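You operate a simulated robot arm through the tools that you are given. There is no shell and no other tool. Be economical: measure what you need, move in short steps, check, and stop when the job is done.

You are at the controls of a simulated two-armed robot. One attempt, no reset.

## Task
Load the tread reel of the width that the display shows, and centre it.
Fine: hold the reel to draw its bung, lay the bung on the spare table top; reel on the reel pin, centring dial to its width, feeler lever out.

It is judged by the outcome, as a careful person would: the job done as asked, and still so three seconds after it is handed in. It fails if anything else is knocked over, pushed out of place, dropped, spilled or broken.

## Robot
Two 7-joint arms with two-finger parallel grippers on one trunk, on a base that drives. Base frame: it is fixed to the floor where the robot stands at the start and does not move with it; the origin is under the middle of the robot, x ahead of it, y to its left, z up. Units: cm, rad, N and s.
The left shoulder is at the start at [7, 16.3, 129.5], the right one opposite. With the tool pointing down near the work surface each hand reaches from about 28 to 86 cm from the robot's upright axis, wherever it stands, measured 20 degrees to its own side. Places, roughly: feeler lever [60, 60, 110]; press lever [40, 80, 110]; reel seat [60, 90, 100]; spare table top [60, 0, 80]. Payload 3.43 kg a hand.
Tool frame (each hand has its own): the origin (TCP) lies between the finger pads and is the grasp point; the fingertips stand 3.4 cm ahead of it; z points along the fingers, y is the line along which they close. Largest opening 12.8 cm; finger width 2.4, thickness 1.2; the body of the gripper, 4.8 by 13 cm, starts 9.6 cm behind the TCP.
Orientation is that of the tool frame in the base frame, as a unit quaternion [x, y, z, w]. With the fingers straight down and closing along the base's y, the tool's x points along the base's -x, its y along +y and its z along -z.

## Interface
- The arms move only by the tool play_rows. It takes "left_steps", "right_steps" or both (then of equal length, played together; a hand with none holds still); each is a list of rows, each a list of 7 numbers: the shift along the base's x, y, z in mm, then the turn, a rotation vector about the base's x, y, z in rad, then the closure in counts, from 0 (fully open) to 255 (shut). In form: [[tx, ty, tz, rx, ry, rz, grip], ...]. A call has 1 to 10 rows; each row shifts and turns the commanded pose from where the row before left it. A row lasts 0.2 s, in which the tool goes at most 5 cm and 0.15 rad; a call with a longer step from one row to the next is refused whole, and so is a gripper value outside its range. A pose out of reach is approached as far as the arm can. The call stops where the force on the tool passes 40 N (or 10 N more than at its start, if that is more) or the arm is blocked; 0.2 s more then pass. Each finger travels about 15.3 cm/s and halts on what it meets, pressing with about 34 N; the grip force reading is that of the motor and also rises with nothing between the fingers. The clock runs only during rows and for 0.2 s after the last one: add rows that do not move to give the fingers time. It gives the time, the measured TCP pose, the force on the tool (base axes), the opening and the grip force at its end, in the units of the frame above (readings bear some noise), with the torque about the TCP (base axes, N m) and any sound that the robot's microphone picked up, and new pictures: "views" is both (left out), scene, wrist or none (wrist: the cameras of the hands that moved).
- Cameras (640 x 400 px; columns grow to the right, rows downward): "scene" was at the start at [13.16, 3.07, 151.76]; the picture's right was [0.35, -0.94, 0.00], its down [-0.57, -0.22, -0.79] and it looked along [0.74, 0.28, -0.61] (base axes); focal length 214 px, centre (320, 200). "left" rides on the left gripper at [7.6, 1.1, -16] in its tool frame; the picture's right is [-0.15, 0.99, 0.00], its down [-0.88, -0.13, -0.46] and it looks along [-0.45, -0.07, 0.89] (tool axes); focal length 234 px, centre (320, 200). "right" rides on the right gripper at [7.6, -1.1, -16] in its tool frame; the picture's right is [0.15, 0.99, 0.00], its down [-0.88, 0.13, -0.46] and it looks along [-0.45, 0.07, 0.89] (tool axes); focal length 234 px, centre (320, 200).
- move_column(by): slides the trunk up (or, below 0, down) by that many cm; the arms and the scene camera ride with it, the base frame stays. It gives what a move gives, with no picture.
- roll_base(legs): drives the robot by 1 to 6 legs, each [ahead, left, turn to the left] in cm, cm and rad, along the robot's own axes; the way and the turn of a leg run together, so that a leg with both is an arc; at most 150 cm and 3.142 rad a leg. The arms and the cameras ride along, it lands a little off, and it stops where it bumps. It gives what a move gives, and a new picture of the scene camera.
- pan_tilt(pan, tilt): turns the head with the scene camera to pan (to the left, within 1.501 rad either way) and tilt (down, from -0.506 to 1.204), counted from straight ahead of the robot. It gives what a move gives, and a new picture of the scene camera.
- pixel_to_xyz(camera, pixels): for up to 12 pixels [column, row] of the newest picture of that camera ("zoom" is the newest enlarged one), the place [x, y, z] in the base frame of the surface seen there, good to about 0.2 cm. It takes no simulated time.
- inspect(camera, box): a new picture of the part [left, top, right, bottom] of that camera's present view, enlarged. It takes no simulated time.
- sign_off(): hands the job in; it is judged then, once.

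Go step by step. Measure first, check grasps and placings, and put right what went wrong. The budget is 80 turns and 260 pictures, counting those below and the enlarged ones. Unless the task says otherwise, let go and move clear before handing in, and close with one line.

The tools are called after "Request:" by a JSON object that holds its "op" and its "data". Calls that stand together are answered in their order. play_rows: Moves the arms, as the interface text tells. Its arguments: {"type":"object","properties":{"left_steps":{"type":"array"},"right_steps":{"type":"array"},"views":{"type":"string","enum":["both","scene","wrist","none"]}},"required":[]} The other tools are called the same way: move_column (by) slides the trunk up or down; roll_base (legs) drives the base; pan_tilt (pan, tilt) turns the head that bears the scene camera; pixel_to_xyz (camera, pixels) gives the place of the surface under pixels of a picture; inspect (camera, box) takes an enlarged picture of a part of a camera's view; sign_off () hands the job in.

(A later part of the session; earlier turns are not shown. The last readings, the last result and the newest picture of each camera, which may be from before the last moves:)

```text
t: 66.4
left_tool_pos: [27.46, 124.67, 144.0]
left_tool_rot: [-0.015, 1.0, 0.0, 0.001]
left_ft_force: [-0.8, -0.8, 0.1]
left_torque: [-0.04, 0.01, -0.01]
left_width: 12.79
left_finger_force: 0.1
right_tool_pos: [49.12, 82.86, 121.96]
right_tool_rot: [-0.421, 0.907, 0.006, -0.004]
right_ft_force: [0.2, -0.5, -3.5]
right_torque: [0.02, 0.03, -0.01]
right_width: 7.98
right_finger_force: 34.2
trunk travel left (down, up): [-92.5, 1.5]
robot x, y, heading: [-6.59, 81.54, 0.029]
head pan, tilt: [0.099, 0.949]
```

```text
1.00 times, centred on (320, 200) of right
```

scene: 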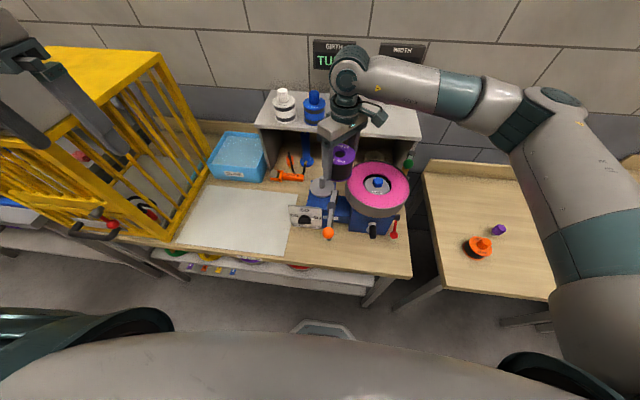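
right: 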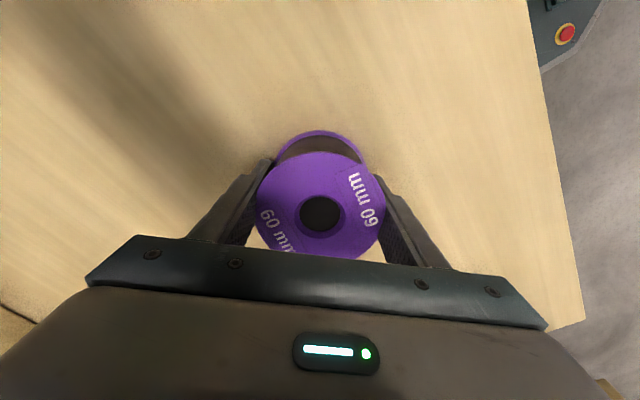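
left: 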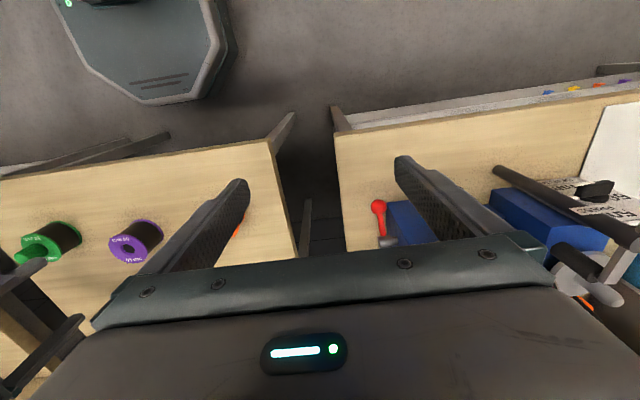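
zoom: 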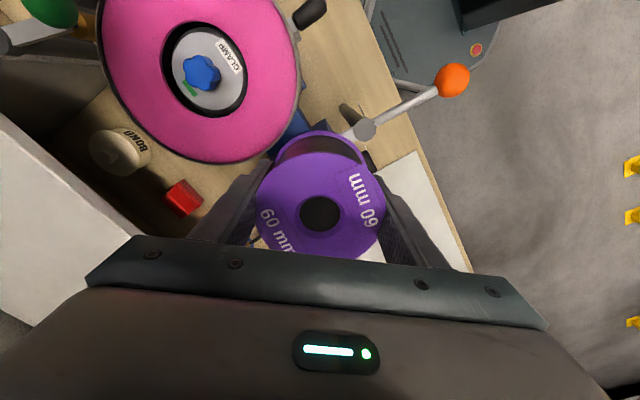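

I'll re-measure the pin from this standpoint and the reel's bore position.

Request:
{"op": "inspect", "data": {"camera": "scene", "box": [285, 135, 365, 245]}}

Request:
{"op": "pixel_to_xyz", "data": {"camera": "zoom", "pixels": [[280, 175], [285, 180]]}}

Request:
{"op": "pixel_to_xyz", "data": {"camera": "right", "pixels": [[320, 155], [257, 205], [385, 205], [300, 212], [340, 212], [320, 197], [320, 231], [364, 128], [370, 158]]}}

```text
3.64 times, centred on (325, 190) of scene
```

zoom: 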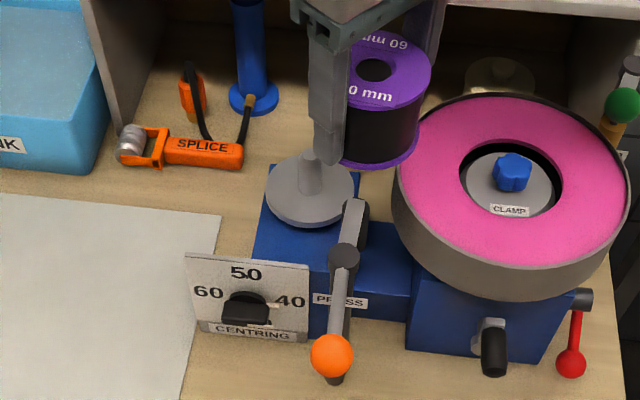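

```text
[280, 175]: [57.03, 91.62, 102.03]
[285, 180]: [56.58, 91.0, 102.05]
```

```text
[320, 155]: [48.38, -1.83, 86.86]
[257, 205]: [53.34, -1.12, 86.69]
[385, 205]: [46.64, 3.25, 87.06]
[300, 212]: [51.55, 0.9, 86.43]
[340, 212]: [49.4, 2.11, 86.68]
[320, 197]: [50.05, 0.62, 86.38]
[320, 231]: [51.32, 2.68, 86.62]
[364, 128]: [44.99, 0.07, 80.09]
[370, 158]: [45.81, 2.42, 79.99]
```

Request:
{"op": "inspect", "data": {"camera": "scene", "box": [308, 168, 338, 194]}}

Request:
{"op": "play_rows", "data": {"right_steps": [[0, 0, 0, 0, 0, 0, 255]], "views": "wrist"}}

Request:
{"op": "pixel_to_xyz", "data": {"camera": "right", "pixels": [[300, 212], [340, 212], [320, 197], [320, 231], [257, 205], [385, 205], [364, 128], [370, 158]]}}

Request:
{"op": "pixel_to_xyz", "data": {"camera": "scene", "pixels": [[323, 179], [324, 181], [322, 184], [313, 185]]}}

```text
15.38 times, centred on (323, 181) of scene
```

zoom: 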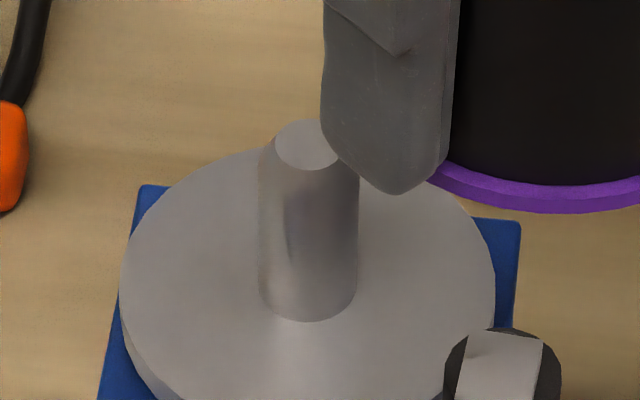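

```text
t: 66.8
left_tool_pos: [27.43, 124.44, 144.13]
left_tool_rot: [-0.015, 1.0, 0.0, 0.001]
left_ft_force: [0.9, -0.1, -0.2]
left_torque: [0.0, -0.02, 0.0]
left_width: 12.8
left_finger_force: 0.1
right_tool_pos: [49.19, 82.86, 121.82]
right_tool_rot: [-0.422, 0.906, 0.007, -0.004]
right_ft_force: [-0.5, -0.3, -2.7]
right_torque: [0.03, 0.03, 0.0]
right_width: 7.97
right_finger_force: 33.9
trunk travel left (down, up): [-92.5, 1.5]
robot x, y, heading: [-6.83, 82.11, 0.025]
head pan, tilt: [0.099, 0.949]
```

right: 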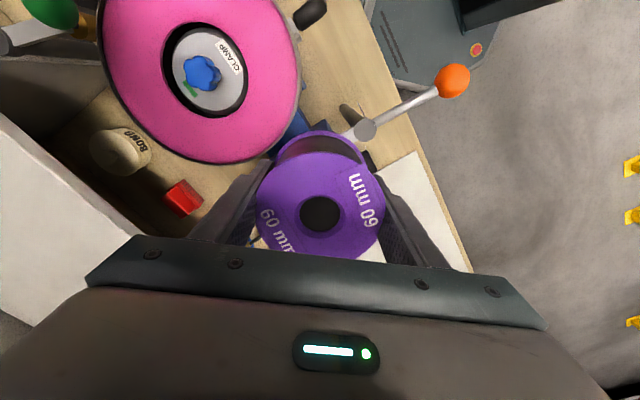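

```text
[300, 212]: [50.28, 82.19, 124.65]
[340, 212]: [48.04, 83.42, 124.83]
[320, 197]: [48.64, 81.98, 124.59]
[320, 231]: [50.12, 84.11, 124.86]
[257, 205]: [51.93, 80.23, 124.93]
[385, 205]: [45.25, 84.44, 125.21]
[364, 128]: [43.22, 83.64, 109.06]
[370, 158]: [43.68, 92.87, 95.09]
```

```text
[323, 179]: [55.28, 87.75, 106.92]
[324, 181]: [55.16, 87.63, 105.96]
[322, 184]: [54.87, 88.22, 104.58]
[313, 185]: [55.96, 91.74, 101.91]
```

Request:
{"op": "pixel_to_xyz", "data": {"camera": "scene", "pixels": [[322.1, 177.4], [321.9, 176.3], [322.1, 178.6], [320.5, 177.4], [319.4, 185], [325.2, 185], [322.3, 188.3], [310.3, 187], [334.3, 186.5], [329, 172]]}}

```text
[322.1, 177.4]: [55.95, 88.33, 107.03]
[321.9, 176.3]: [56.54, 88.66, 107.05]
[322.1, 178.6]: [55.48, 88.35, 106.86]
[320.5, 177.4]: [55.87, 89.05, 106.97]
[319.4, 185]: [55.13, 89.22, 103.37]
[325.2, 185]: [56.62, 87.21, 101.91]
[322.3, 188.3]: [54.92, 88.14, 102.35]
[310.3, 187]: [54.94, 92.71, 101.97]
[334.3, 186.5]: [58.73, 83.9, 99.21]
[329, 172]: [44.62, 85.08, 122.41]
```

The pin centre is (56.0, 88.25). The bore is about 0.1 off the TCP, so I need a shift of (6.75, 5.3) cm. I'll also check the shelf's front edge.

Request:
{"op": "play_rows", "data": {"right_steps": [[22, 18, 0, 0, 0, 0, 255], [23, 18, 0, 0, 0, 0, 255], [22.5, 17, 0, 0, 0, 0, 255], [0, 0, 0, 0, 0, 0, 255]], "views": "both"}}

Request:
{"op": "pixel_to_xyz", "data": {"camera": "right", "pixels": [[300, 212], [340, 212], [320, 197], [320, 231], [257, 205], [385, 205], [280, 235], [360, 235]]}}

Request:
{"op": "pixel_to_xyz", "data": {"camera": "scene", "pixels": [[265, 122], [300, 127], [400, 135]]}}

```text
t: 67.8
left_tool_pos: [27.41, 124.57, 144.1]
left_tool_rot: [-0.015, 1.0, 0.0, 0.001]
left_ft_force: [0.2, 0.0, 0.5]
left_torque: [0.0, 0.01, 0.0]
left_width: 12.78
left_finger_force: 0.0
right_tool_pos: [55.95, 88.19, 121.94]
right_tool_rot: [-0.421, 0.907, 0.006, -0.004]
right_ft_force: [-0.3, 0.5, -2.5]
right_torque: [-0.03, -0.01, 0.03]
right_width: 7.94
right_finger_force: 34.2
trunk travel left (down, up): [-92.5, 1.5]
robot x, y, heading: [-6.9, 81.62, 0.026]
head pan, tilt: [0.099, 0.949]
```

scene: 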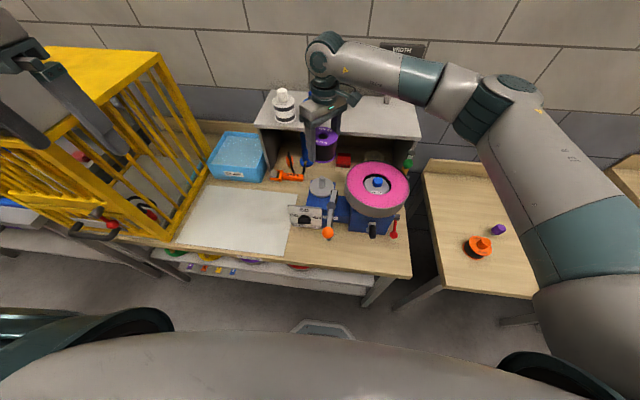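
right: 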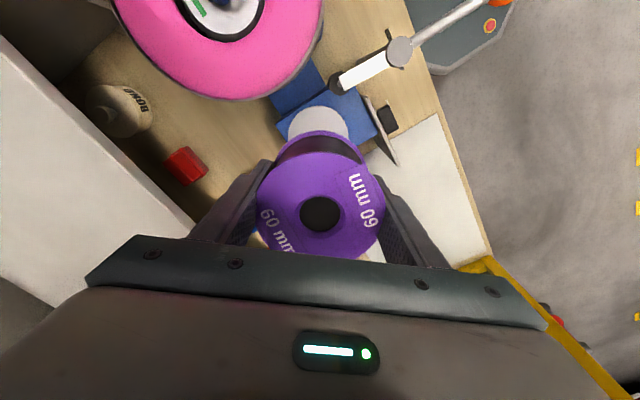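

```text
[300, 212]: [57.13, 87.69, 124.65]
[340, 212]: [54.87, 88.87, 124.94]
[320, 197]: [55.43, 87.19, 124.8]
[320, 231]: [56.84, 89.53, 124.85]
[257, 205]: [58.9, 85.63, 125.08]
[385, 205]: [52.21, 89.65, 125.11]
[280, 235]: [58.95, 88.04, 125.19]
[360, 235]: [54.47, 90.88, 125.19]
```

```text
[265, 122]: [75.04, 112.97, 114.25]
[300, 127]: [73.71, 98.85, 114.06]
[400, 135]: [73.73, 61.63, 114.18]
```

The bore is at (56.05, 88.3), over the pin within 1 mm. I'll lower by the trunk to just above the pin.

Request:
{"op": "move_column", "data": {"by": -10.3}}

Request:
{"op": "inspect", "data": {"camera": "scene", "box": [280, 130, 380, 230]}}

```text
t: 69.1
left_tool_pos: [27.45, 124.68, 133.75]
left_tool_rot: [-0.014, 1.0, 0.0, 0.001]
left_ft_force: [-1.0, 0.5, -0.6]
left_torque: [0.0, -0.02, 0.01]
left_width: 12.8
left_finger_force: 0.1
right_tool_pos: [55.87, 88.24, 111.54]
right_tool_rot: [-0.421, 0.907, 0.007, -0.004]
right_ft_force: [-0.7, -0.7, -4.0]
right_torque: [-0.02, 0.01, 0.02]
right_width: 7.98
right_finger_force: 34.3
trunk travel left (down, up): [-82.2, 11.8]
robot x, y, heading: [-6.92, 81.67, 0.027]
head pan, tilt: [0.099, 0.949]
```

```text
4.00 times, centred on (330, 180) of scene
```

zoom: 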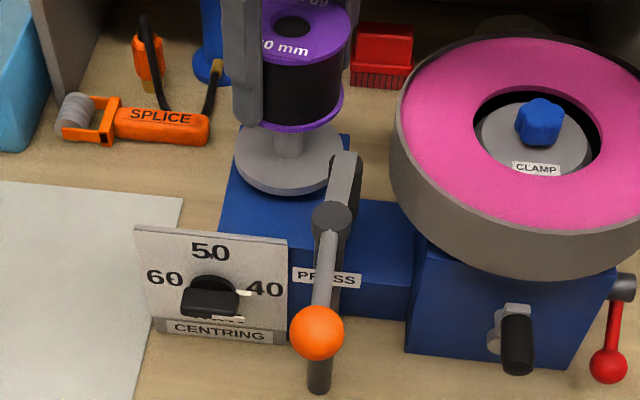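

The reel is aligned above the pin. I'll go down slowly in small rows, watching the force.

Request:
{"op": "play_rows", "data": {"right_steps": [[0, 0, -5, 0, 0, 0, 255], [0, 0, -5, 0, 0, 0, 255], [0, 0, -5, 0, 0, 0, 255], [0, 0, -5, 0, 0, 0, 255], [0, 0, 0, 0, 0, 0, 255]], "views": "none"}}

```text
t: 70.3
left_tool_pos: [27.58, 124.58, 133.77]
left_tool_rot: [-0.014, 1.0, 0.0, 0.0]
left_ft_force: [0.3, -0.1, 0.3]
left_torque: [0.01, -0.02, -0.01]
left_width: 12.79
left_finger_force: 0.0
right_tool_pos: [55.85, 88.21, 109.59]
right_tool_rot: [-0.422, 0.907, 0.007, -0.004]
right_ft_force: [0.6, -0.1, -2.9]
right_torque: [0.0, 0.0, 0.0]
right_width: 7.92
right_finger_force: 33.7
trunk travel left (down, up): [-82.2, 11.8]
robot x, y, heading: [-6.84, 81.75, 0.03]
head pan, tilt: [0.099, 0.949]
```

No force, and the bottom is already 1 cm below the pin top, so the pin has entered the bore. I'll continue down to the seat.

Request:
{"op": "play_rows", "data": {"right_steps": [[0, 0, -8, 0, 0, 0, 255], [0, 0, -8, 0, 0, 0, 255], [0, 0, -8, 0, 0, 0, 255], [0, 0, -8, 0, 0, 0, 255], [0, 0, -4, 0, 0, 0, 255], [0, 0, -3, 0, 0, 0, 255], [0, 0, -2, 0, 0, 0, 255]], "views": "both"}}

```text
t: 71.9
left_tool_pos: [27.34, 124.54, 133.81]
left_tool_rot: [-0.015, 1.0, 0.001, 0.002]
left_ft_force: [0.5, 0.0, -0.5]
left_torque: [0.0, -0.02, 0.02]
left_width: 12.79
left_finger_force: 0.2
right_tool_pos: [55.86, 88.16, 105.78]
right_tool_rot: [-0.421, 0.907, 0.007, -0.001]
right_ft_force: [0.8, -0.1, 10.7]
right_torque: [-0.58, -0.31, 0.12]
right_width: 7.94
right_finger_force: 34.2
trunk travel left (down, up): [-82.2, 11.8]
robot x, y, heading: [-6.77, 81.48, 0.026]
head pan, tilt: [0.099, 0.949]
```

scene: 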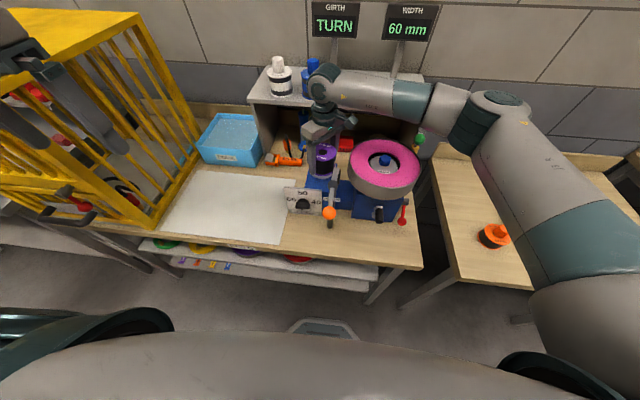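
right: 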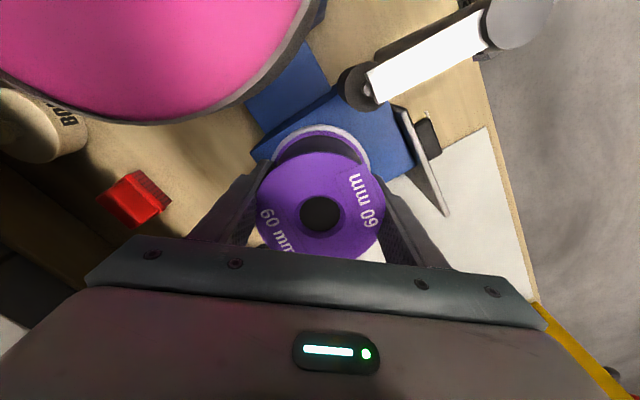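

The reel is seated (13 N contact, bottom at z≈102). I'll open and lift off.

Request:
{"op": "play_rows", "data": {"right_steps": [[0, 0, 0, 0, 0, 0, 85], [0, 0, 0, 0, 0, 0, 60], [0, 0, 0, 0, 0, 0, 60], [0, 0, 20, 0, 0, 0, 60], [0, 0, 40, 0, 0, 0, 60], [0, 0, 40, 0, 0, 0, 60], [0, 0, 40, 0, 0, 0, 60]], "views": "both"}}

Request:
{"op": "inspect", "data": {"camera": "scene", "box": [280, 130, 380, 230]}}

```text
t: 73.5
left_tool_pos: [27.4, 124.59, 133.78]
left_tool_rot: [-0.014, 1.0, 0.0, 0.001]
left_ft_force: [0.5, -0.8, 0.6]
left_torque: [-0.02, -0.03, 0.01]
left_width: 12.78
left_finger_force: 0.1
right_tool_pos: [55.56, 88.55, 119.39]
right_tool_rot: [-0.423, 0.906, 0.006, -0.004]
right_ft_force: [0.3, -0.6, 0.0]
right_torque: [0.04, -0.01, -0.03]
right_width: 9.79
right_finger_force: 0.0
trunk travel left (down, up): [-82.2, 11.8]
robot x, y, heading: [-6.94, 81.52, 0.03]
head pan, tilt: [0.099, 0.949]
```

scene: 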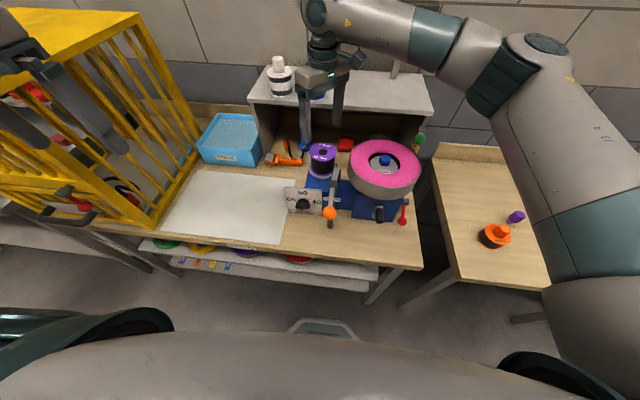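
right: 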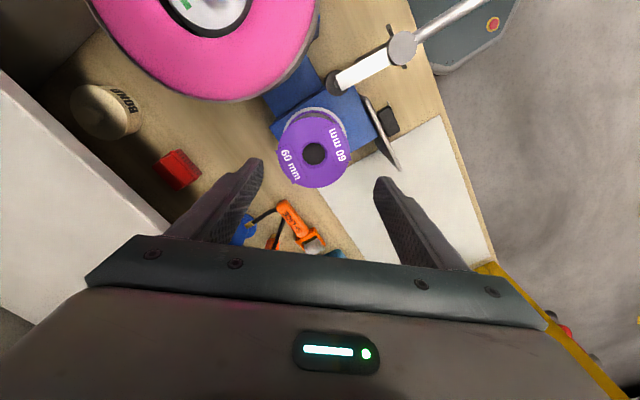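

```text
4.00 times, centred on (330, 180) of scene
```

zoom: 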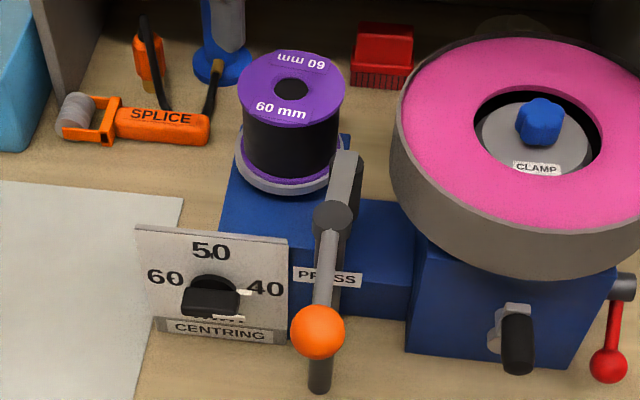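

The reel is on the pin against the seat. Next is the dial: its pointer is at 40 (zoom 235,292), and I'll measure plate and knob.

Request:
{"op": "inspect", "data": {"camera": "scene", "box": [280, 182, 330, 218]}}

Request:
{"op": "pixel_to_xyz", "data": {"camera": "scene", "pixels": [[285, 189], [320, 191.5], [320, 210], [290, 212], [303, 189], [303, 206], [296, 205], [308, 206], [303, 200], [291, 198], [314, 199]]}}

```text
11.11 times, centred on (305, 200) of scene
```

zoom: 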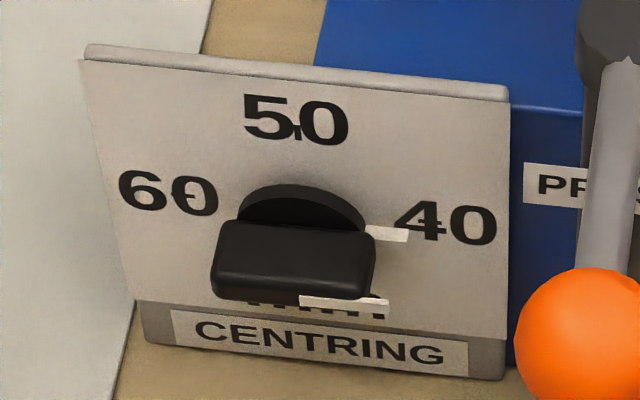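

```text
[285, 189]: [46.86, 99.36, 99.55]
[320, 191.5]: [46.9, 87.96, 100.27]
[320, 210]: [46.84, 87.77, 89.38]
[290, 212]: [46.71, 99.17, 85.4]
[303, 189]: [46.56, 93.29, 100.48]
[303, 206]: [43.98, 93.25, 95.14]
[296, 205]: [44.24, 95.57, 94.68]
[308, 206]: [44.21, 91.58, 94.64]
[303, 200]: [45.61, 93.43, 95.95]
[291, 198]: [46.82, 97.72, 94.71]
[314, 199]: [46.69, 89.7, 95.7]
```

The plate is vertical at x≈46.8, with the knob axis along x at about (y 93.5, z 94.7); 40 is right, 50 up, 60 left, so it needs a half turn anticlockwise. I'll back the robot off so the right hand can come in horizontally.

Request:
{"op": "play_rows", "data": {"right_steps": [[0, 0, 35, 0, 0, -0.14, 60], [0, 0, 10, 0, 0, -0.14, 60], [0, 0, 0, 0, 0, -0.14, 60], [0, 0, 0, 0, 0, -0.14, 60], [0, 0, 0, 0, 0, -0.14, 60], [0, 0, 0, 0, 0, -0.14, 60]], "views": "none"}}

Request:
{"op": "roll_base", "data": {"legs": [[-24, 0, -0.028], [0, 6, 0]]}}

```text
t: 74.9
left_tool_pos: [27.45, 124.61, 133.56]
left_tool_rot: [-0.015, 1.0, 0.0, 0.0]
left_ft_force: [0.3, 0.3, 0.4]
left_torque: [0.02, 0.01, -0.04]
left_width: 12.79
left_finger_force: 0.0
right_tool_pos: [55.9, 88.28, 123.98]
right_tool_rot: [-0.014, 1.0, 0.008, -0.001]
right_ft_force: [0.9, -0.5, 0.0]
right_torque: [0.0, 0.01, 0.04]
right_width: 9.79
right_finger_force: 0.0
trunk travel left (down, up): [-82.2, 11.8]
robot x, y, heading: [-6.9, 81.73, 0.026]
head pan, tilt: [0.099, 0.949]
```

```text
t: 77.2
left_tool_pos: [5.53, 127.96, 133.95]
left_tool_rot: [0.0, 1.0, 0.004, 0.0]
left_ft_force: [1.2, -0.4, 0.4]
left_torque: [0.1, 0.03, -0.02]
left_width: 12.78
left_finger_force: 0.1
right_tool_pos: [32.97, 90.88, 124.03]
right_tool_rot: [0.001, 1.0, 0.011, -0.001]
right_ft_force: [-0.6, -1.1, -0.2]
right_torque: [0.16, 0.01, 0.03]
right_width: 9.78
right_finger_force: 0.1
trunk travel left (down, up): [-82.2, 11.8]
robot x, y, heading: [-29.8, 87.12, 0.002]
head pan, tilt: [0.099, 0.949]
```

scene: 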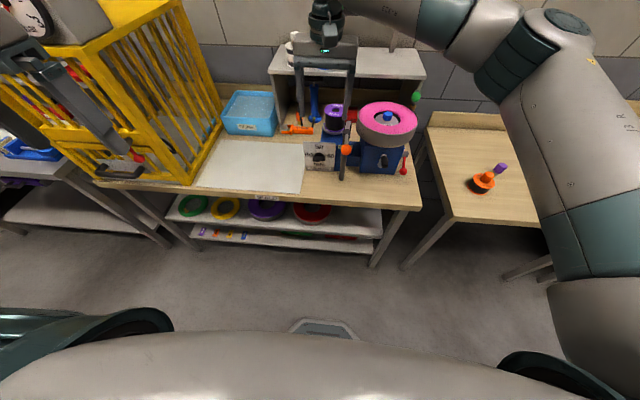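

I'll tilt the right hand to horizontal, pointing at the dial, in front of the bench.

Request:
{"op": "play_rows", "data": {"right_steps": [[-20, 20, 0, 0, -0.15, 0, 60], [-20, 10, 0, 0, -0.15, 0, 60], [-20, 0, -20, 0, -0.15, 0, 60], [-10, 0, -35, 0, -0.15, 0, 60], [0, 0, -35, 0, -0.15, 0, 60], [0, 0, -35, 0, -0.15, 0, 60], [0, 0, -35, 0, -0.15, 0, 60], [0, 0, -35, 0, -0.15, 0, 60], [0, 0, -35, 0, -0.15, 0, 60], [0, 0, -30, 0, -0.15, 0, 60]], "views": "both"}}

```text
t: 79.4
left_tool_pos: [5.43, 129.09, 133.75]
left_tool_rot: [0.001, 1.0, 0.0, 0.002]
left_ft_force: [-0.1, -0.9, -1.3]
left_torque: [-0.04, -0.01, -0.01]
left_width: 12.82
left_finger_force: 0.0
right_tool_pos: [25.75, 95.26, 98.59]
right_tool_rot: [-0.003, 0.733, 0.005, 0.68]
right_ft_force: [0.8, 0.0, 0.1]
right_torque: [0.01, 0.01, -0.01]
right_width: 9.82
right_finger_force: 0.1
right hand out of reach, approached as far as the arm can: row 10
trunk travel left (down, up): [-82.2, 11.8]
robot x, y, heading: [-30.35, 87.16, 0.0]
head pan, tilt: [0.099, 0.949]
```

scene: 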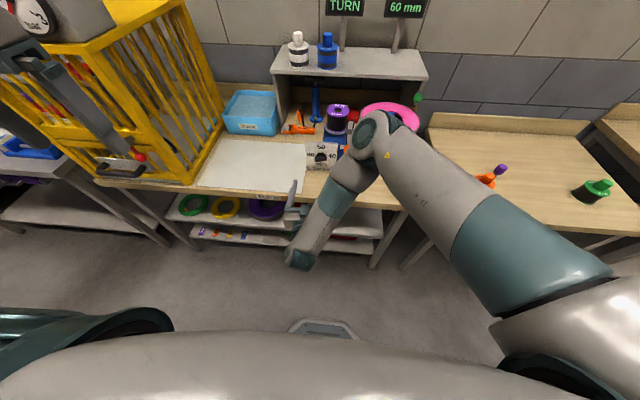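
right: 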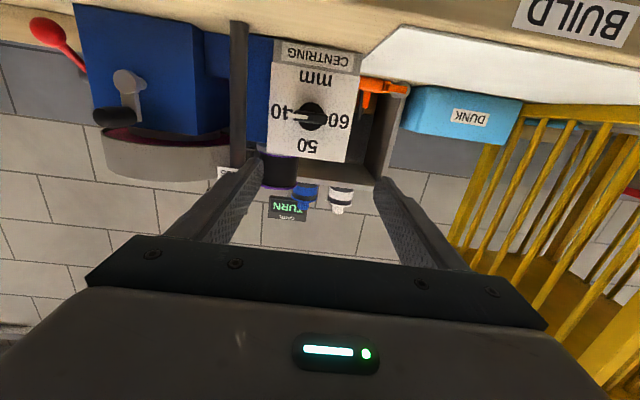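

The right view shows the dial at (312,115), upside down, with the knob wing between 40 and 60. I'll zoom on it and check the elbow's clearance over the machine.

Request:
{"op": "inspect", "data": {"camera": "right", "box": [260, 50, 370, 165]}}

Request:
{"op": "pixel_to_xyz", "data": {"camera": "zoom", "pixels": [[300, 235], [240, 230], [360, 230], [300, 190], [305, 270], [200, 215], [140, 215], [430, 250], [270, 345], [180, 95]]}}

Request:
{"op": "pixel_to_xyz", "data": {"camera": "scene", "pixels": [[375, 130], [370, 155], [355, 180], [345, 160]]}}

```text
3.48 times, centred on (315, 108) of right
```

zoom: 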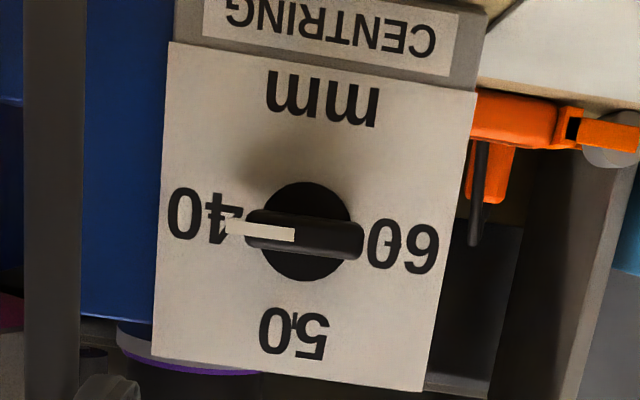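

```text
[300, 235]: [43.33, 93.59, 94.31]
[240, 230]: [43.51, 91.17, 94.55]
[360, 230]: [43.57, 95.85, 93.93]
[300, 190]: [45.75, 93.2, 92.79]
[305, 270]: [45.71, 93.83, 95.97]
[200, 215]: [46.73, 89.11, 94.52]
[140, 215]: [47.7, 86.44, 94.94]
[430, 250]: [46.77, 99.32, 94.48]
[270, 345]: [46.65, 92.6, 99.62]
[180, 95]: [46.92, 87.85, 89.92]
```

```text
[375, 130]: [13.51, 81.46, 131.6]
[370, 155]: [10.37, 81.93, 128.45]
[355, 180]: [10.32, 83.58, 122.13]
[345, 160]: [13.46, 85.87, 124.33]
```

The knob wing is centred at (y 93.5, z 94.3), its front at x 43.4 and the dial disc at x 45.7. I'll roll the hand +90° so the fingers close vertically, moving to a pre-grasp.

Request:
{"op": "play_rows", "data": {"right_steps": [[10, -2, -4, 0.15, -0.008, 0, 60], [10, -2, -4, 0.15, -0.008, 0, 60], [10, -2, -4, 0.15, -0.008, 0, 60], [10, -2, -4, 0.15, -0.008, 0, 60], [10, -2, -4, 0.15, -0.008, 0, 60], [10, -2, -4, 0.15, -0.008, 0, 60], [10, -2, -4, 0.15, -0.007, 0, 60], [10, -2, -4, 0.15, -0.007, 0, 60], [10, -2, -4, 0.15, -0.007, 0, 60], [5, 0, -3, 0.15, -0.006, 0, 60]], "views": "both"}}

```text
t: 81.6
left_tool_pos: [5.41, 128.97, 133.78]
left_tool_rot: [-0.001, 1.0, 0.0, 0.001]
left_ft_force: [-0.4, -0.9, -0.1]
left_torque: [0.0, 0.0, 0.03]
left_width: 12.8
left_finger_force: 0.0
right_tool_pos: [32.57, 99.5, 103.63]
right_tool_rot: [0.465, 0.507, 0.501, 0.526]
right_ft_force: [0.9, -0.2, 0.2]
right_torque: [-0.02, 0.02, 0.02]
right_width: 9.79
right_finger_force: 0.0
right hand out of reach, approached as far as the arm can: row 1, 2, 3, 4, 5, 6, 7, 8, 9, 10
trunk travel left (down, up): [-82.2, 11.8]
robot x, y, heading: [-30.19, 86.67, -0.003]
head pan, tilt: [0.099, 0.949]
```

scene: 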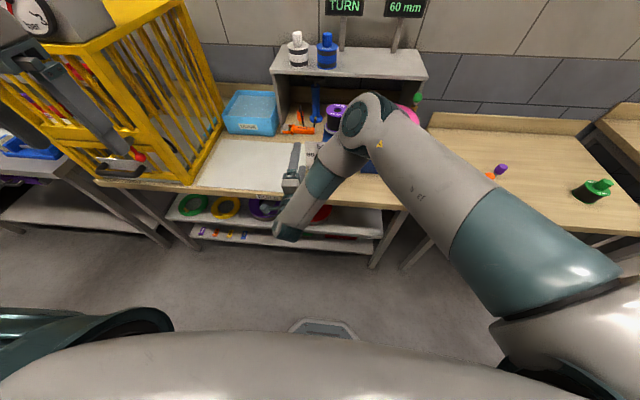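
right: 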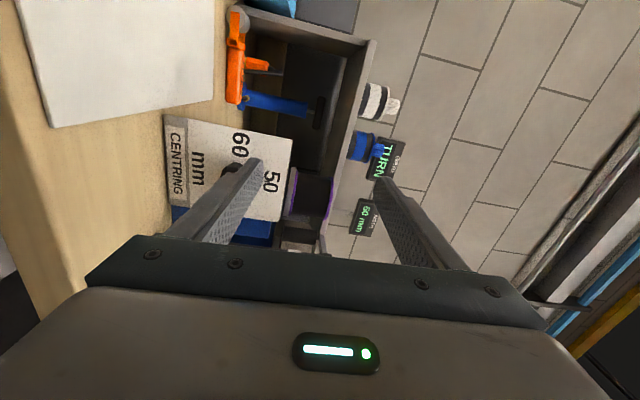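

The roll is done, but the arm is limited in height and inward. I'll drive left 12 and lower the trunk 8, then realign.

Request:
{"op": "roll_base", "data": {"legs": [[0, 12, 0]]}}

Request:
{"op": "move_column", "data": {"by": -8}}

Request:
{"op": "play_rows", "data": {"right_steps": [[0, -30, 0, 0, 0, 0, 60], [0, -30, 0, 0, 0, 0, 60], [0, -30, 0, 0, 0, 0, 60], [0, -30, 0, 0, 0, 0, 60], [0, 0, 0, 0, 0, 0, 60]], "views": "both"}}

```text
t: 82.9
left_tool_pos: [5.43, 140.65, 133.85]
left_tool_rot: [0.0, 1.0, 0.001, 0.001]
left_ft_force: [0.3, -0.2, 0.2]
left_torque: [0.0, 0.01, 0.01]
left_width: 12.81
left_finger_force: 0.0
right_tool_pos: [32.5, 111.19, 103.5]
right_tool_rot: [0.464, 0.508, 0.5, 0.525]
right_ft_force: [0.1, -0.2, 0.0]
right_torque: [-0.02, 0.0, -0.01]
right_width: 9.78
right_finger_force: 0.1
trunk travel left (down, up): [-82.2, 11.8]
robot x, y, heading: [-29.99, 98.67, -0.0]
head pan, tilt: [0.099, 0.949]
```

scene: 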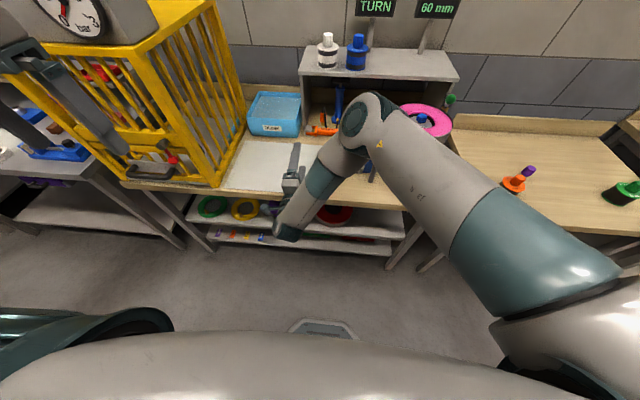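

```text
t: 84.0
left_tool_pos: [5.43, 140.73, 125.8]
left_tool_rot: [0.0, 1.0, 0.001, 0.001]
left_ft_force: [-0.2, -0.2, 0.9]
left_torque: [-0.05, -0.02, 0.03]
left_width: 12.79
left_finger_force: 0.1
right_tool_pos: [32.6, 111.38, 95.51]
right_tool_rot: [0.464, 0.508, 0.5, 0.526]
right_ft_force: [0.3, 0.2, 0.2]
right_torque: [-0.03, -0.01, 0.01]
right_width: 9.81
right_finger_force: 0.0
trunk travel left (down, up): [-74.2, 19.8]
robot x, y, heading: [-30.29, 98.78, -0.0]
head pan, tilt: [0.099, 0.949]
```

```text
t: 85.2
left_tool_pos: [5.44, 140.77, 125.84]
left_tool_rot: [0.0, 1.0, 0.002, 0.0]
left_ft_force: [0.0, 0.2, 0.8]
left_torque: [-0.02, 0.04, 0.01]
left_width: 12.78
left_finger_force: 0.0
right_tool_pos: [30.88, 103.55, 100.22]
right_tool_rot: [0.469, 0.508, 0.496, 0.526]
right_ft_force: [0.8, 0.1, -0.5]
right_torque: [0.01, 0.01, 0.0]
right_width: 9.8
right_finger_force: 0.0
right hand out of reach, approached as far as the arm can: row 1, 2, 3, 4
trunk travel left (down, up): [-74.2, 19.8]
robot x, y, heading: [-30.44, 98.66, 0.003]
head pan, tilt: [0.099, 0.949]
```

scene: 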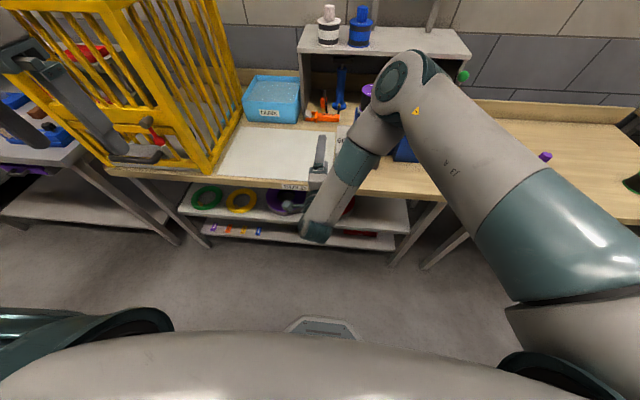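
right: 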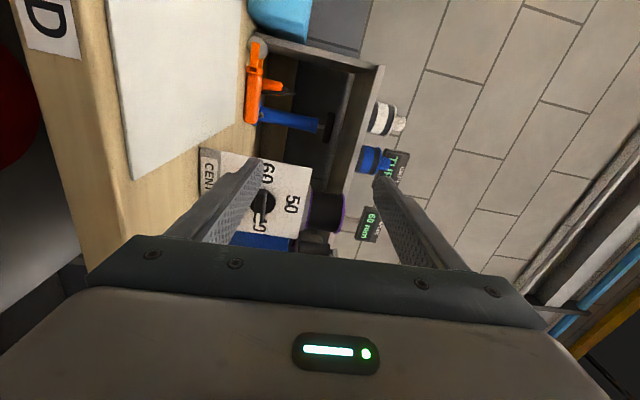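

The arm is folded too tightly here. I'll back the base off 25 cm so the forearm can point forward, then extend.

Request:
{"op": "roll_base", "data": {"legs": [[-25, 0, 0]]}}

Request:
{"op": "play_rows", "data": {"right_steps": [[45, -8, 0, 0, 0, 0, 60], [45, -8, 0, 0, 0, 0, 60], [45, -8, 0, 0, 0, 0, 60], [45, -8, -10, 0, 0, 0, 60], [40, -8, -10, 0, 0, 0, 60], [30, -10, -10, 0, 0, 0, 60], [0, -10, -10, 0, 0, 0, 60], [0, -10, -10, 0, 0, 0, 60]], "views": "both"}}

```text
t: 87.0
left_tool_pos: [-19.58, 140.88, 125.77]
left_tool_rot: [-0.004, 1.0, 0.0, 0.0]
left_ft_force: [-1.1, -0.1, 0.4]
left_torque: [0.01, -0.01, 0.01]
left_width: 12.79
left_finger_force: 0.1
right_tool_pos: [6.07, 103.83, 100.28]
right_tool_rot: [0.466, 0.51, 0.498, 0.524]
right_ft_force: [0.1, 0.6, 1.0]
right_torque: [0.01, 0.03, -0.05]
right_width: 9.78
right_finger_force: 0.2
trunk travel left (down, up): [-74.2, 19.8]
robot x, y, heading: [-55.07, 99.0, 0.001]
head pan, tilt: [0.099, 0.949]
```

scene: 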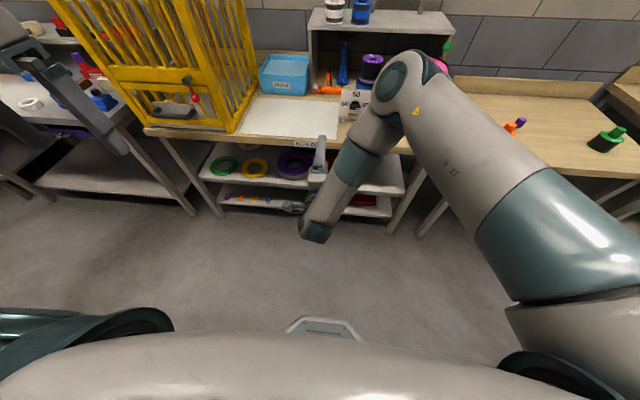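

```text
t: 88.8
left_tool_pos: [-19.67, 140.97, 125.8]
left_tool_rot: [-0.003, 1.0, 0.001, 0.001]
left_ft_force: [-0.1, -0.1, -0.9]
left_torque: [-0.01, 0.03, 0.01]
left_width: 12.82
left_finger_force: 0.0
right_tool_pos: [27.65, 107.2, 104.9]
right_tool_rot: [0.475, 0.508, 0.489, 0.525]
right_ft_force: [0.8, 0.5, -0.2]
right_torque: [0.01, -0.01, 0.01]
right_width: 9.81
right_finger_force: 0.0
right hand out of reach, approached as far as the arm can: row 1, 2, 3, 4, 5, 6, 7, 8
trunk travel left (down, up): [-74.2, 19.8]
robot x, y, heading: [-54.89, 99.14, 0.006]
head pan, tilt: [0.099, 0.949]
```

scene: 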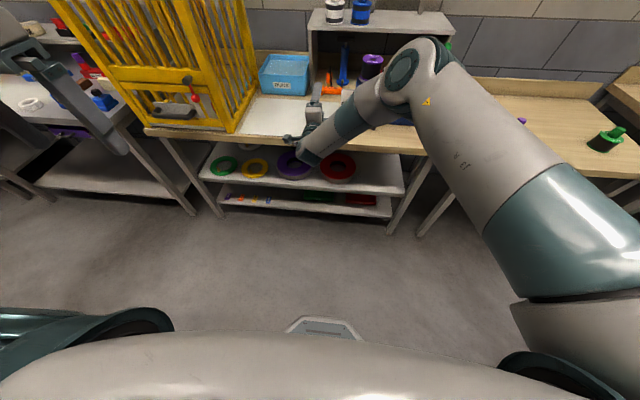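
right: 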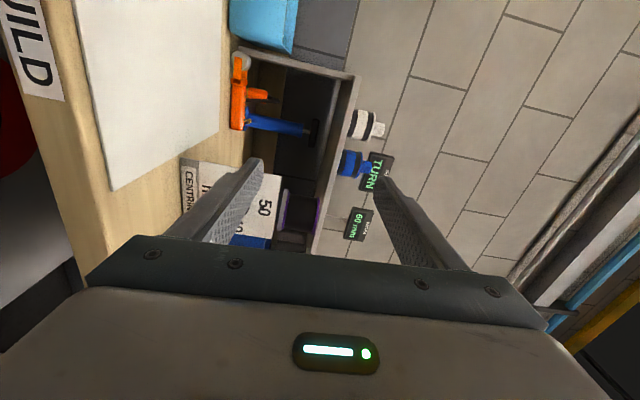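

The horizontal pose keeps hitting joint limits. Instead I'll turn the dial by pushing the wing's ends with one finger of a downward-pointing hand, which this arm does comfortably. First I'll unroll and re-point the hand down.

Request:
{"op": "play_rows", "data": {"right_steps": [[-20, 0, 10, -0.15, 0, 0, 60], [-20, 0, 10, -0.15, 0, 0, 60], [-20, 0, 10, -0.15, 0, 0, 60], [-20, 0, 10, -0.15, 0, 0, 30], [0, 0, 10, -0.15, 0, 0, 0], [0, 0, 10, -0.15, 0, 0, 0], [0, 0, 10, -0.15, 0, 0, 0], [0, 0, 0, -0.15, 0, 0, 0], [0, 0, 0, -0.15, 0, 0, 0], [0, 0, 0, -0.15, 0, 0, 0]], "views": "none"}}

Request:
{"op": "play_rows", "data": {"right_steps": [[0, 0, 0, 0, 0.15, 0, 0], [0, 0, 0, 0, 0.15, 0, 0], [0, 0, 0, 0, 0.15, 0, 0], [0, 0, 0, 0, 0.15, 0, 0], [0, 0, 0, 0, 0.15, 0, 0], [0, 0, 0, 0, 0.15, 0, 0], [0, 0, 0, 0, 0.15, 0, 0], [0, 0, 0, 0, 0.15, 0, 0], [0, 0, 0, 0, 0.15, 0, 0], [0, 0, 0, 0, 0.15, 0, 0]], "views": "scene"}}

```text
t: 91.0
left_tool_pos: [-19.64, 140.93, 125.69]
left_tool_rot: [-0.004, 1.0, 0.001, 0.001]
left_ft_force: [-0.1, -0.4, 0.1]
left_torque: [-0.01, -0.03, 0.0]
left_width: 12.8
left_finger_force: 0.0
right_tool_pos: [19.5, 107.16, 111.89]
right_tool_rot: [-0.018, 0.713, 0.017, 0.701]
right_ft_force: [-0.3, -0.7, 1.3]
right_torque: [0.0, 0.02, 0.02]
right_width: 12.8
right_finger_force: 0.0
trunk travel left (down, up): [-74.2, 19.8]
robot x, y, heading: [-55.19, 98.68, 0.004]
head pan, tilt: [0.099, 0.949]
```

```text
t: 93.2
left_tool_pos: [-19.66, 140.97, 125.66]
left_tool_rot: [-0.003, 1.0, 0.0, 0.001]
left_ft_force: [0.5, 0.6, -0.6]
left_torque: [-0.04, 0.08, -0.05]
left_width: 12.81
left_finger_force: 0.0
right_tool_pos: [19.58, 107.34, 111.92]
right_tool_rot: [0.0, 0.999, 0.024, 0.026]
right_ft_force: [-0.2, 0.0, 0.1]
right_torque: [-0.02, 0.0, 0.01]
right_width: 12.81
right_finger_force: 0.1
trunk travel left (down, up): [-74.2, 19.8]
robot x, y, heading: [-55.21, 98.58, 0.007]
head pan, tilt: [0.099, 0.949]
```

scene: 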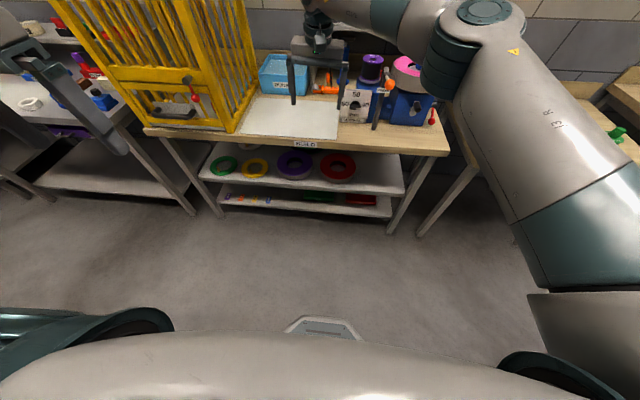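

The hand is pointing down. I'll correct the small tilt, draw it in, then drive forward so it hangs before the dial.

Request:
{"op": "play_rows", "data": {"right_steps": [[-35, -16, 0, -0.024, 0.026, 0, 0], [-35, -16, 0, -0.024, 0.026, 0, 0], [-30, -16, 0, 0, 0, 0, 0]], "views": "none"}}

Request:
{"op": "roll_base", "data": {"legs": [[34, 0, 0]]}}

Request:
{"op": "inspect", "data": {"camera": "right", "box": [0, 0, 640, 400]}}

```text
t: 94.0
left_tool_pos: [-19.84, 140.8, 125.88]
left_tool_rot: [-0.003, 1.0, 0.002, 0.001]
left_ft_force: [-0.9, 0.1, 0.1]
left_torque: [0.01, 0.0, 0.0]
left_width: 12.79
left_finger_force: 0.2
right_tool_pos: [9.14, 102.18, 112.01]
right_tool_rot: [0.0, 1.0, -0.001, 0.001]
right_ft_force: [0.6, 0.1, -0.1]
right_torque: [-0.01, -0.01, 0.02]
right_width: 12.82
right_finger_force: 0.1
trunk travel left (down, up): [-74.2, 19.8]
robot x, y, heading: [-55.29, 98.74, 0.006]
head pan, tilt: [0.099, 0.949]
```

```text
t: 96.2
left_tool_pos: [13.64, 140.49, 125.74]
left_tool_rot: [0.003, 1.0, 0.0, 0.001]
left_ft_force: [0.2, 1.0, -0.2]
left_torque: [0.03, 0.0, -0.01]
left_width: 12.79
left_finger_force: 0.1
right_tool_pos: [42.24, 101.57, 111.99]
right_tool_rot: [0.005, 1.0, 0.0, 0.003]
right_ft_force: [-0.5, -0.9, 0.5]
right_torque: [0.01, -0.03, 0.01]
right_width: 12.78
right_finger_force: 0.1
trunk travel left (down, up): [-74.2, 19.8]
robot x, y, heading: [-21.97, 99.08, -0.004]
head pan, tilt: [0.099, 0.949]
```

scene: 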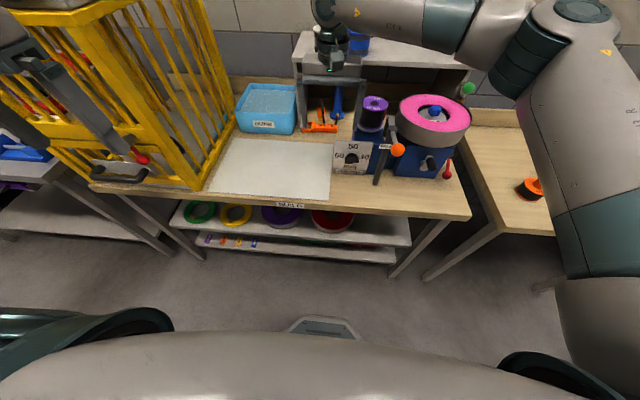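

```text
1.00 times, centred on (320, 200) of right
```

zoom: 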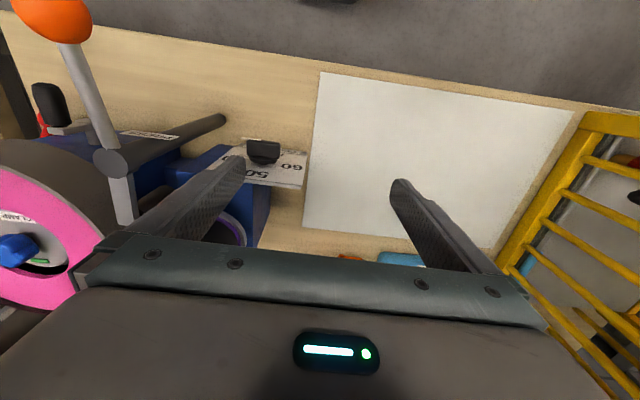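

The −y finger is just over the wing's left end. I'll descend beside the plate to just above the wing.

Request:
{"op": "play_rows", "data": {"right_steps": [[10, 4, 0, 0, 0, 0, 0], [9, 3, 0, 0, 0, 0, 0], [0, 0, -40, 0, 0, 0, 0], [0, 0, -40, 0, 0, 0, 0], [0, 0, -38, 0, 0, 0, 0], [0, 0, 0, 0, 0, 0, 0]], "views": "both"}}

Request:
{"op": "inspect", "data": {"camera": "scene", "box": [310, 120, 400, 190]}}

```text
t: 97.6
left_tool_pos: [13.63, 140.4, 125.7]
left_tool_rot: [0.002, 1.0, 0.001, 0.001]
left_ft_force: [0.2, -0.8, 0.3]
left_torque: [0.05, 0.01, 0.0]
left_width: 12.77
left_finger_force: 0.0
right_tool_pos: [44.14, 102.59, 100.03]
right_tool_rot: [0.005, 1.0, 0.0, 0.002]
right_ft_force: [-0.8, 0.0, 0.3]
right_torque: [0.01, 0.0, 0.01]
right_width: 12.79
right_finger_force: 0.1
trunk travel left (down, up): [-74.2, 19.8]
robot x, y, heading: [-21.92, 98.94, -0.005]
head pan, tilt: [0.099, 0.949]
```

scene: 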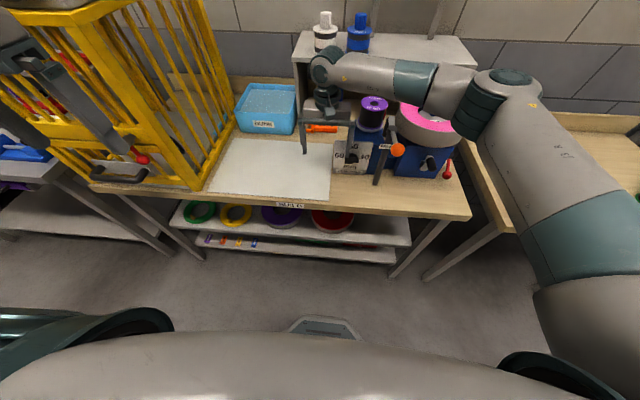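
right: 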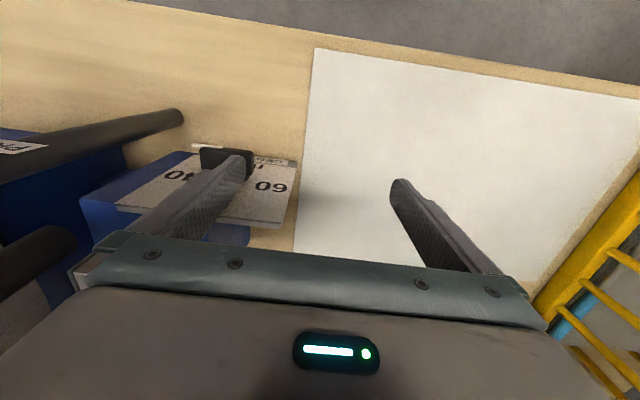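

```text
5.71 times, centred on (355, 155) of scene
```

zoom: 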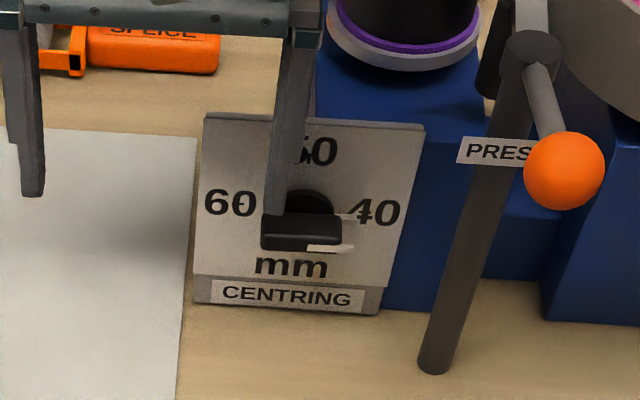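

The finger stands right above the wing's left end (zoom 280,210). I'll push down gently.

Request:
{"op": "play_rows", "data": {"right_steps": [[0, 0, -10, 0, 0, 0, 0], [0, 0, -8, 0, 0, 0, 0], [0, 0, -8, 0, 0, 0, 0], [0, -2, -7, 0, 0, 0, 0], [0, -3, -6, 0, 0, 0, 0]], "views": "wrist"}}

Request:
{"op": "inspect", "data": {"camera": "scene", "box": [310, 120, 400, 190]}}

```text
t: 98.8
left_tool_pos: [13.67, 140.61, 125.72]
left_tool_rot: [0.002, 1.0, 0.0, 0.001]
left_ft_force: [0.0, 0.3, -0.1]
left_torque: [0.01, -0.01, 0.02]
left_width: 12.77
left_finger_force: 0.0
right_tool_pos: [44.23, 101.72, 96.31]
right_tool_rot: [0.005, 1.0, 0.0, 0.003]
right_ft_force: [0.1, 1.0, 1.6]
right_torque: [-0.17, 0.04, -0.01]
right_width: 12.58
right_finger_force: 0.1
trunk travel left (down, up): [-74.2, 19.8]
robot x, y, heading: [-21.77, 98.35, -0.003]
head pan, tilt: [0.099, 0.949]
```

right: 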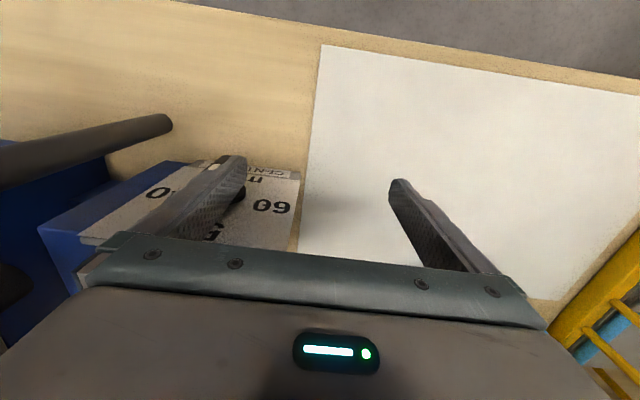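

```text
5.71 times, centred on (355, 155) of scene
```

zoom: 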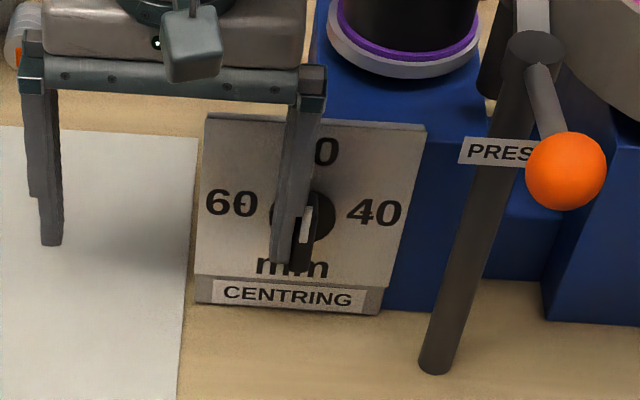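

It turned easily: the pointer is now up at 50. I'll lift, move to the wing's right side, and push its upper end to the left.

Request:
{"op": "play_rows", "data": {"right_steps": [[0, 2, 20, 0, 0, 0, 0], [0, 0, 45, 0, 0, 0, 0], [0, -18, 0, 0, 0, 0, 0], [0, -18, 0, 0, 0, 0, 0], [0, 0, -20, 0, 0, 0, 0], [0, 0, -22, 0, 0, 0, 0], [0, 0, 0, 0, 0, 0, 0]], "views": "wrist"}}

Request:
{"op": "inspect", "data": {"camera": "scene", "box": [310, 120, 400, 190]}}

```text
t: 100.4
left_tool_pos: [13.69, 140.55, 125.71]
left_tool_rot: [0.003, 1.0, 0.001, 0.001]
left_ft_force: [-0.3, -1.2, -0.6]
left_torque: [-0.02, -0.01, 0.0]
left_width: 12.77
left_finger_force: 0.0
right_tool_pos: [43.96, 98.46, 98.52]
right_tool_rot: [0.005, 1.0, 0.0, 0.003]
right_ft_force: [-0.3, 0.5, 0.0]
right_torque: [-0.03, 0.0, 0.02]
right_width: 12.79
right_finger_force: 0.0
trunk travel left (down, up): [-74.2, 19.8]
robot x, y, heading: [-22.18, 98.67, -0.004]
head pan, tilt: [0.099, 0.949]
```

right: 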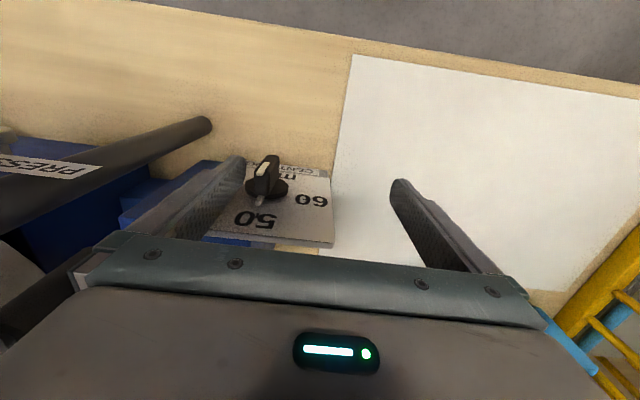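

```text
5.71 times, centred on (355, 155) of scene
```

zoom: 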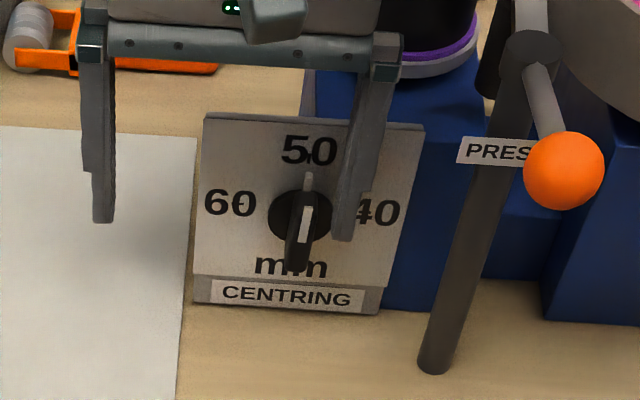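

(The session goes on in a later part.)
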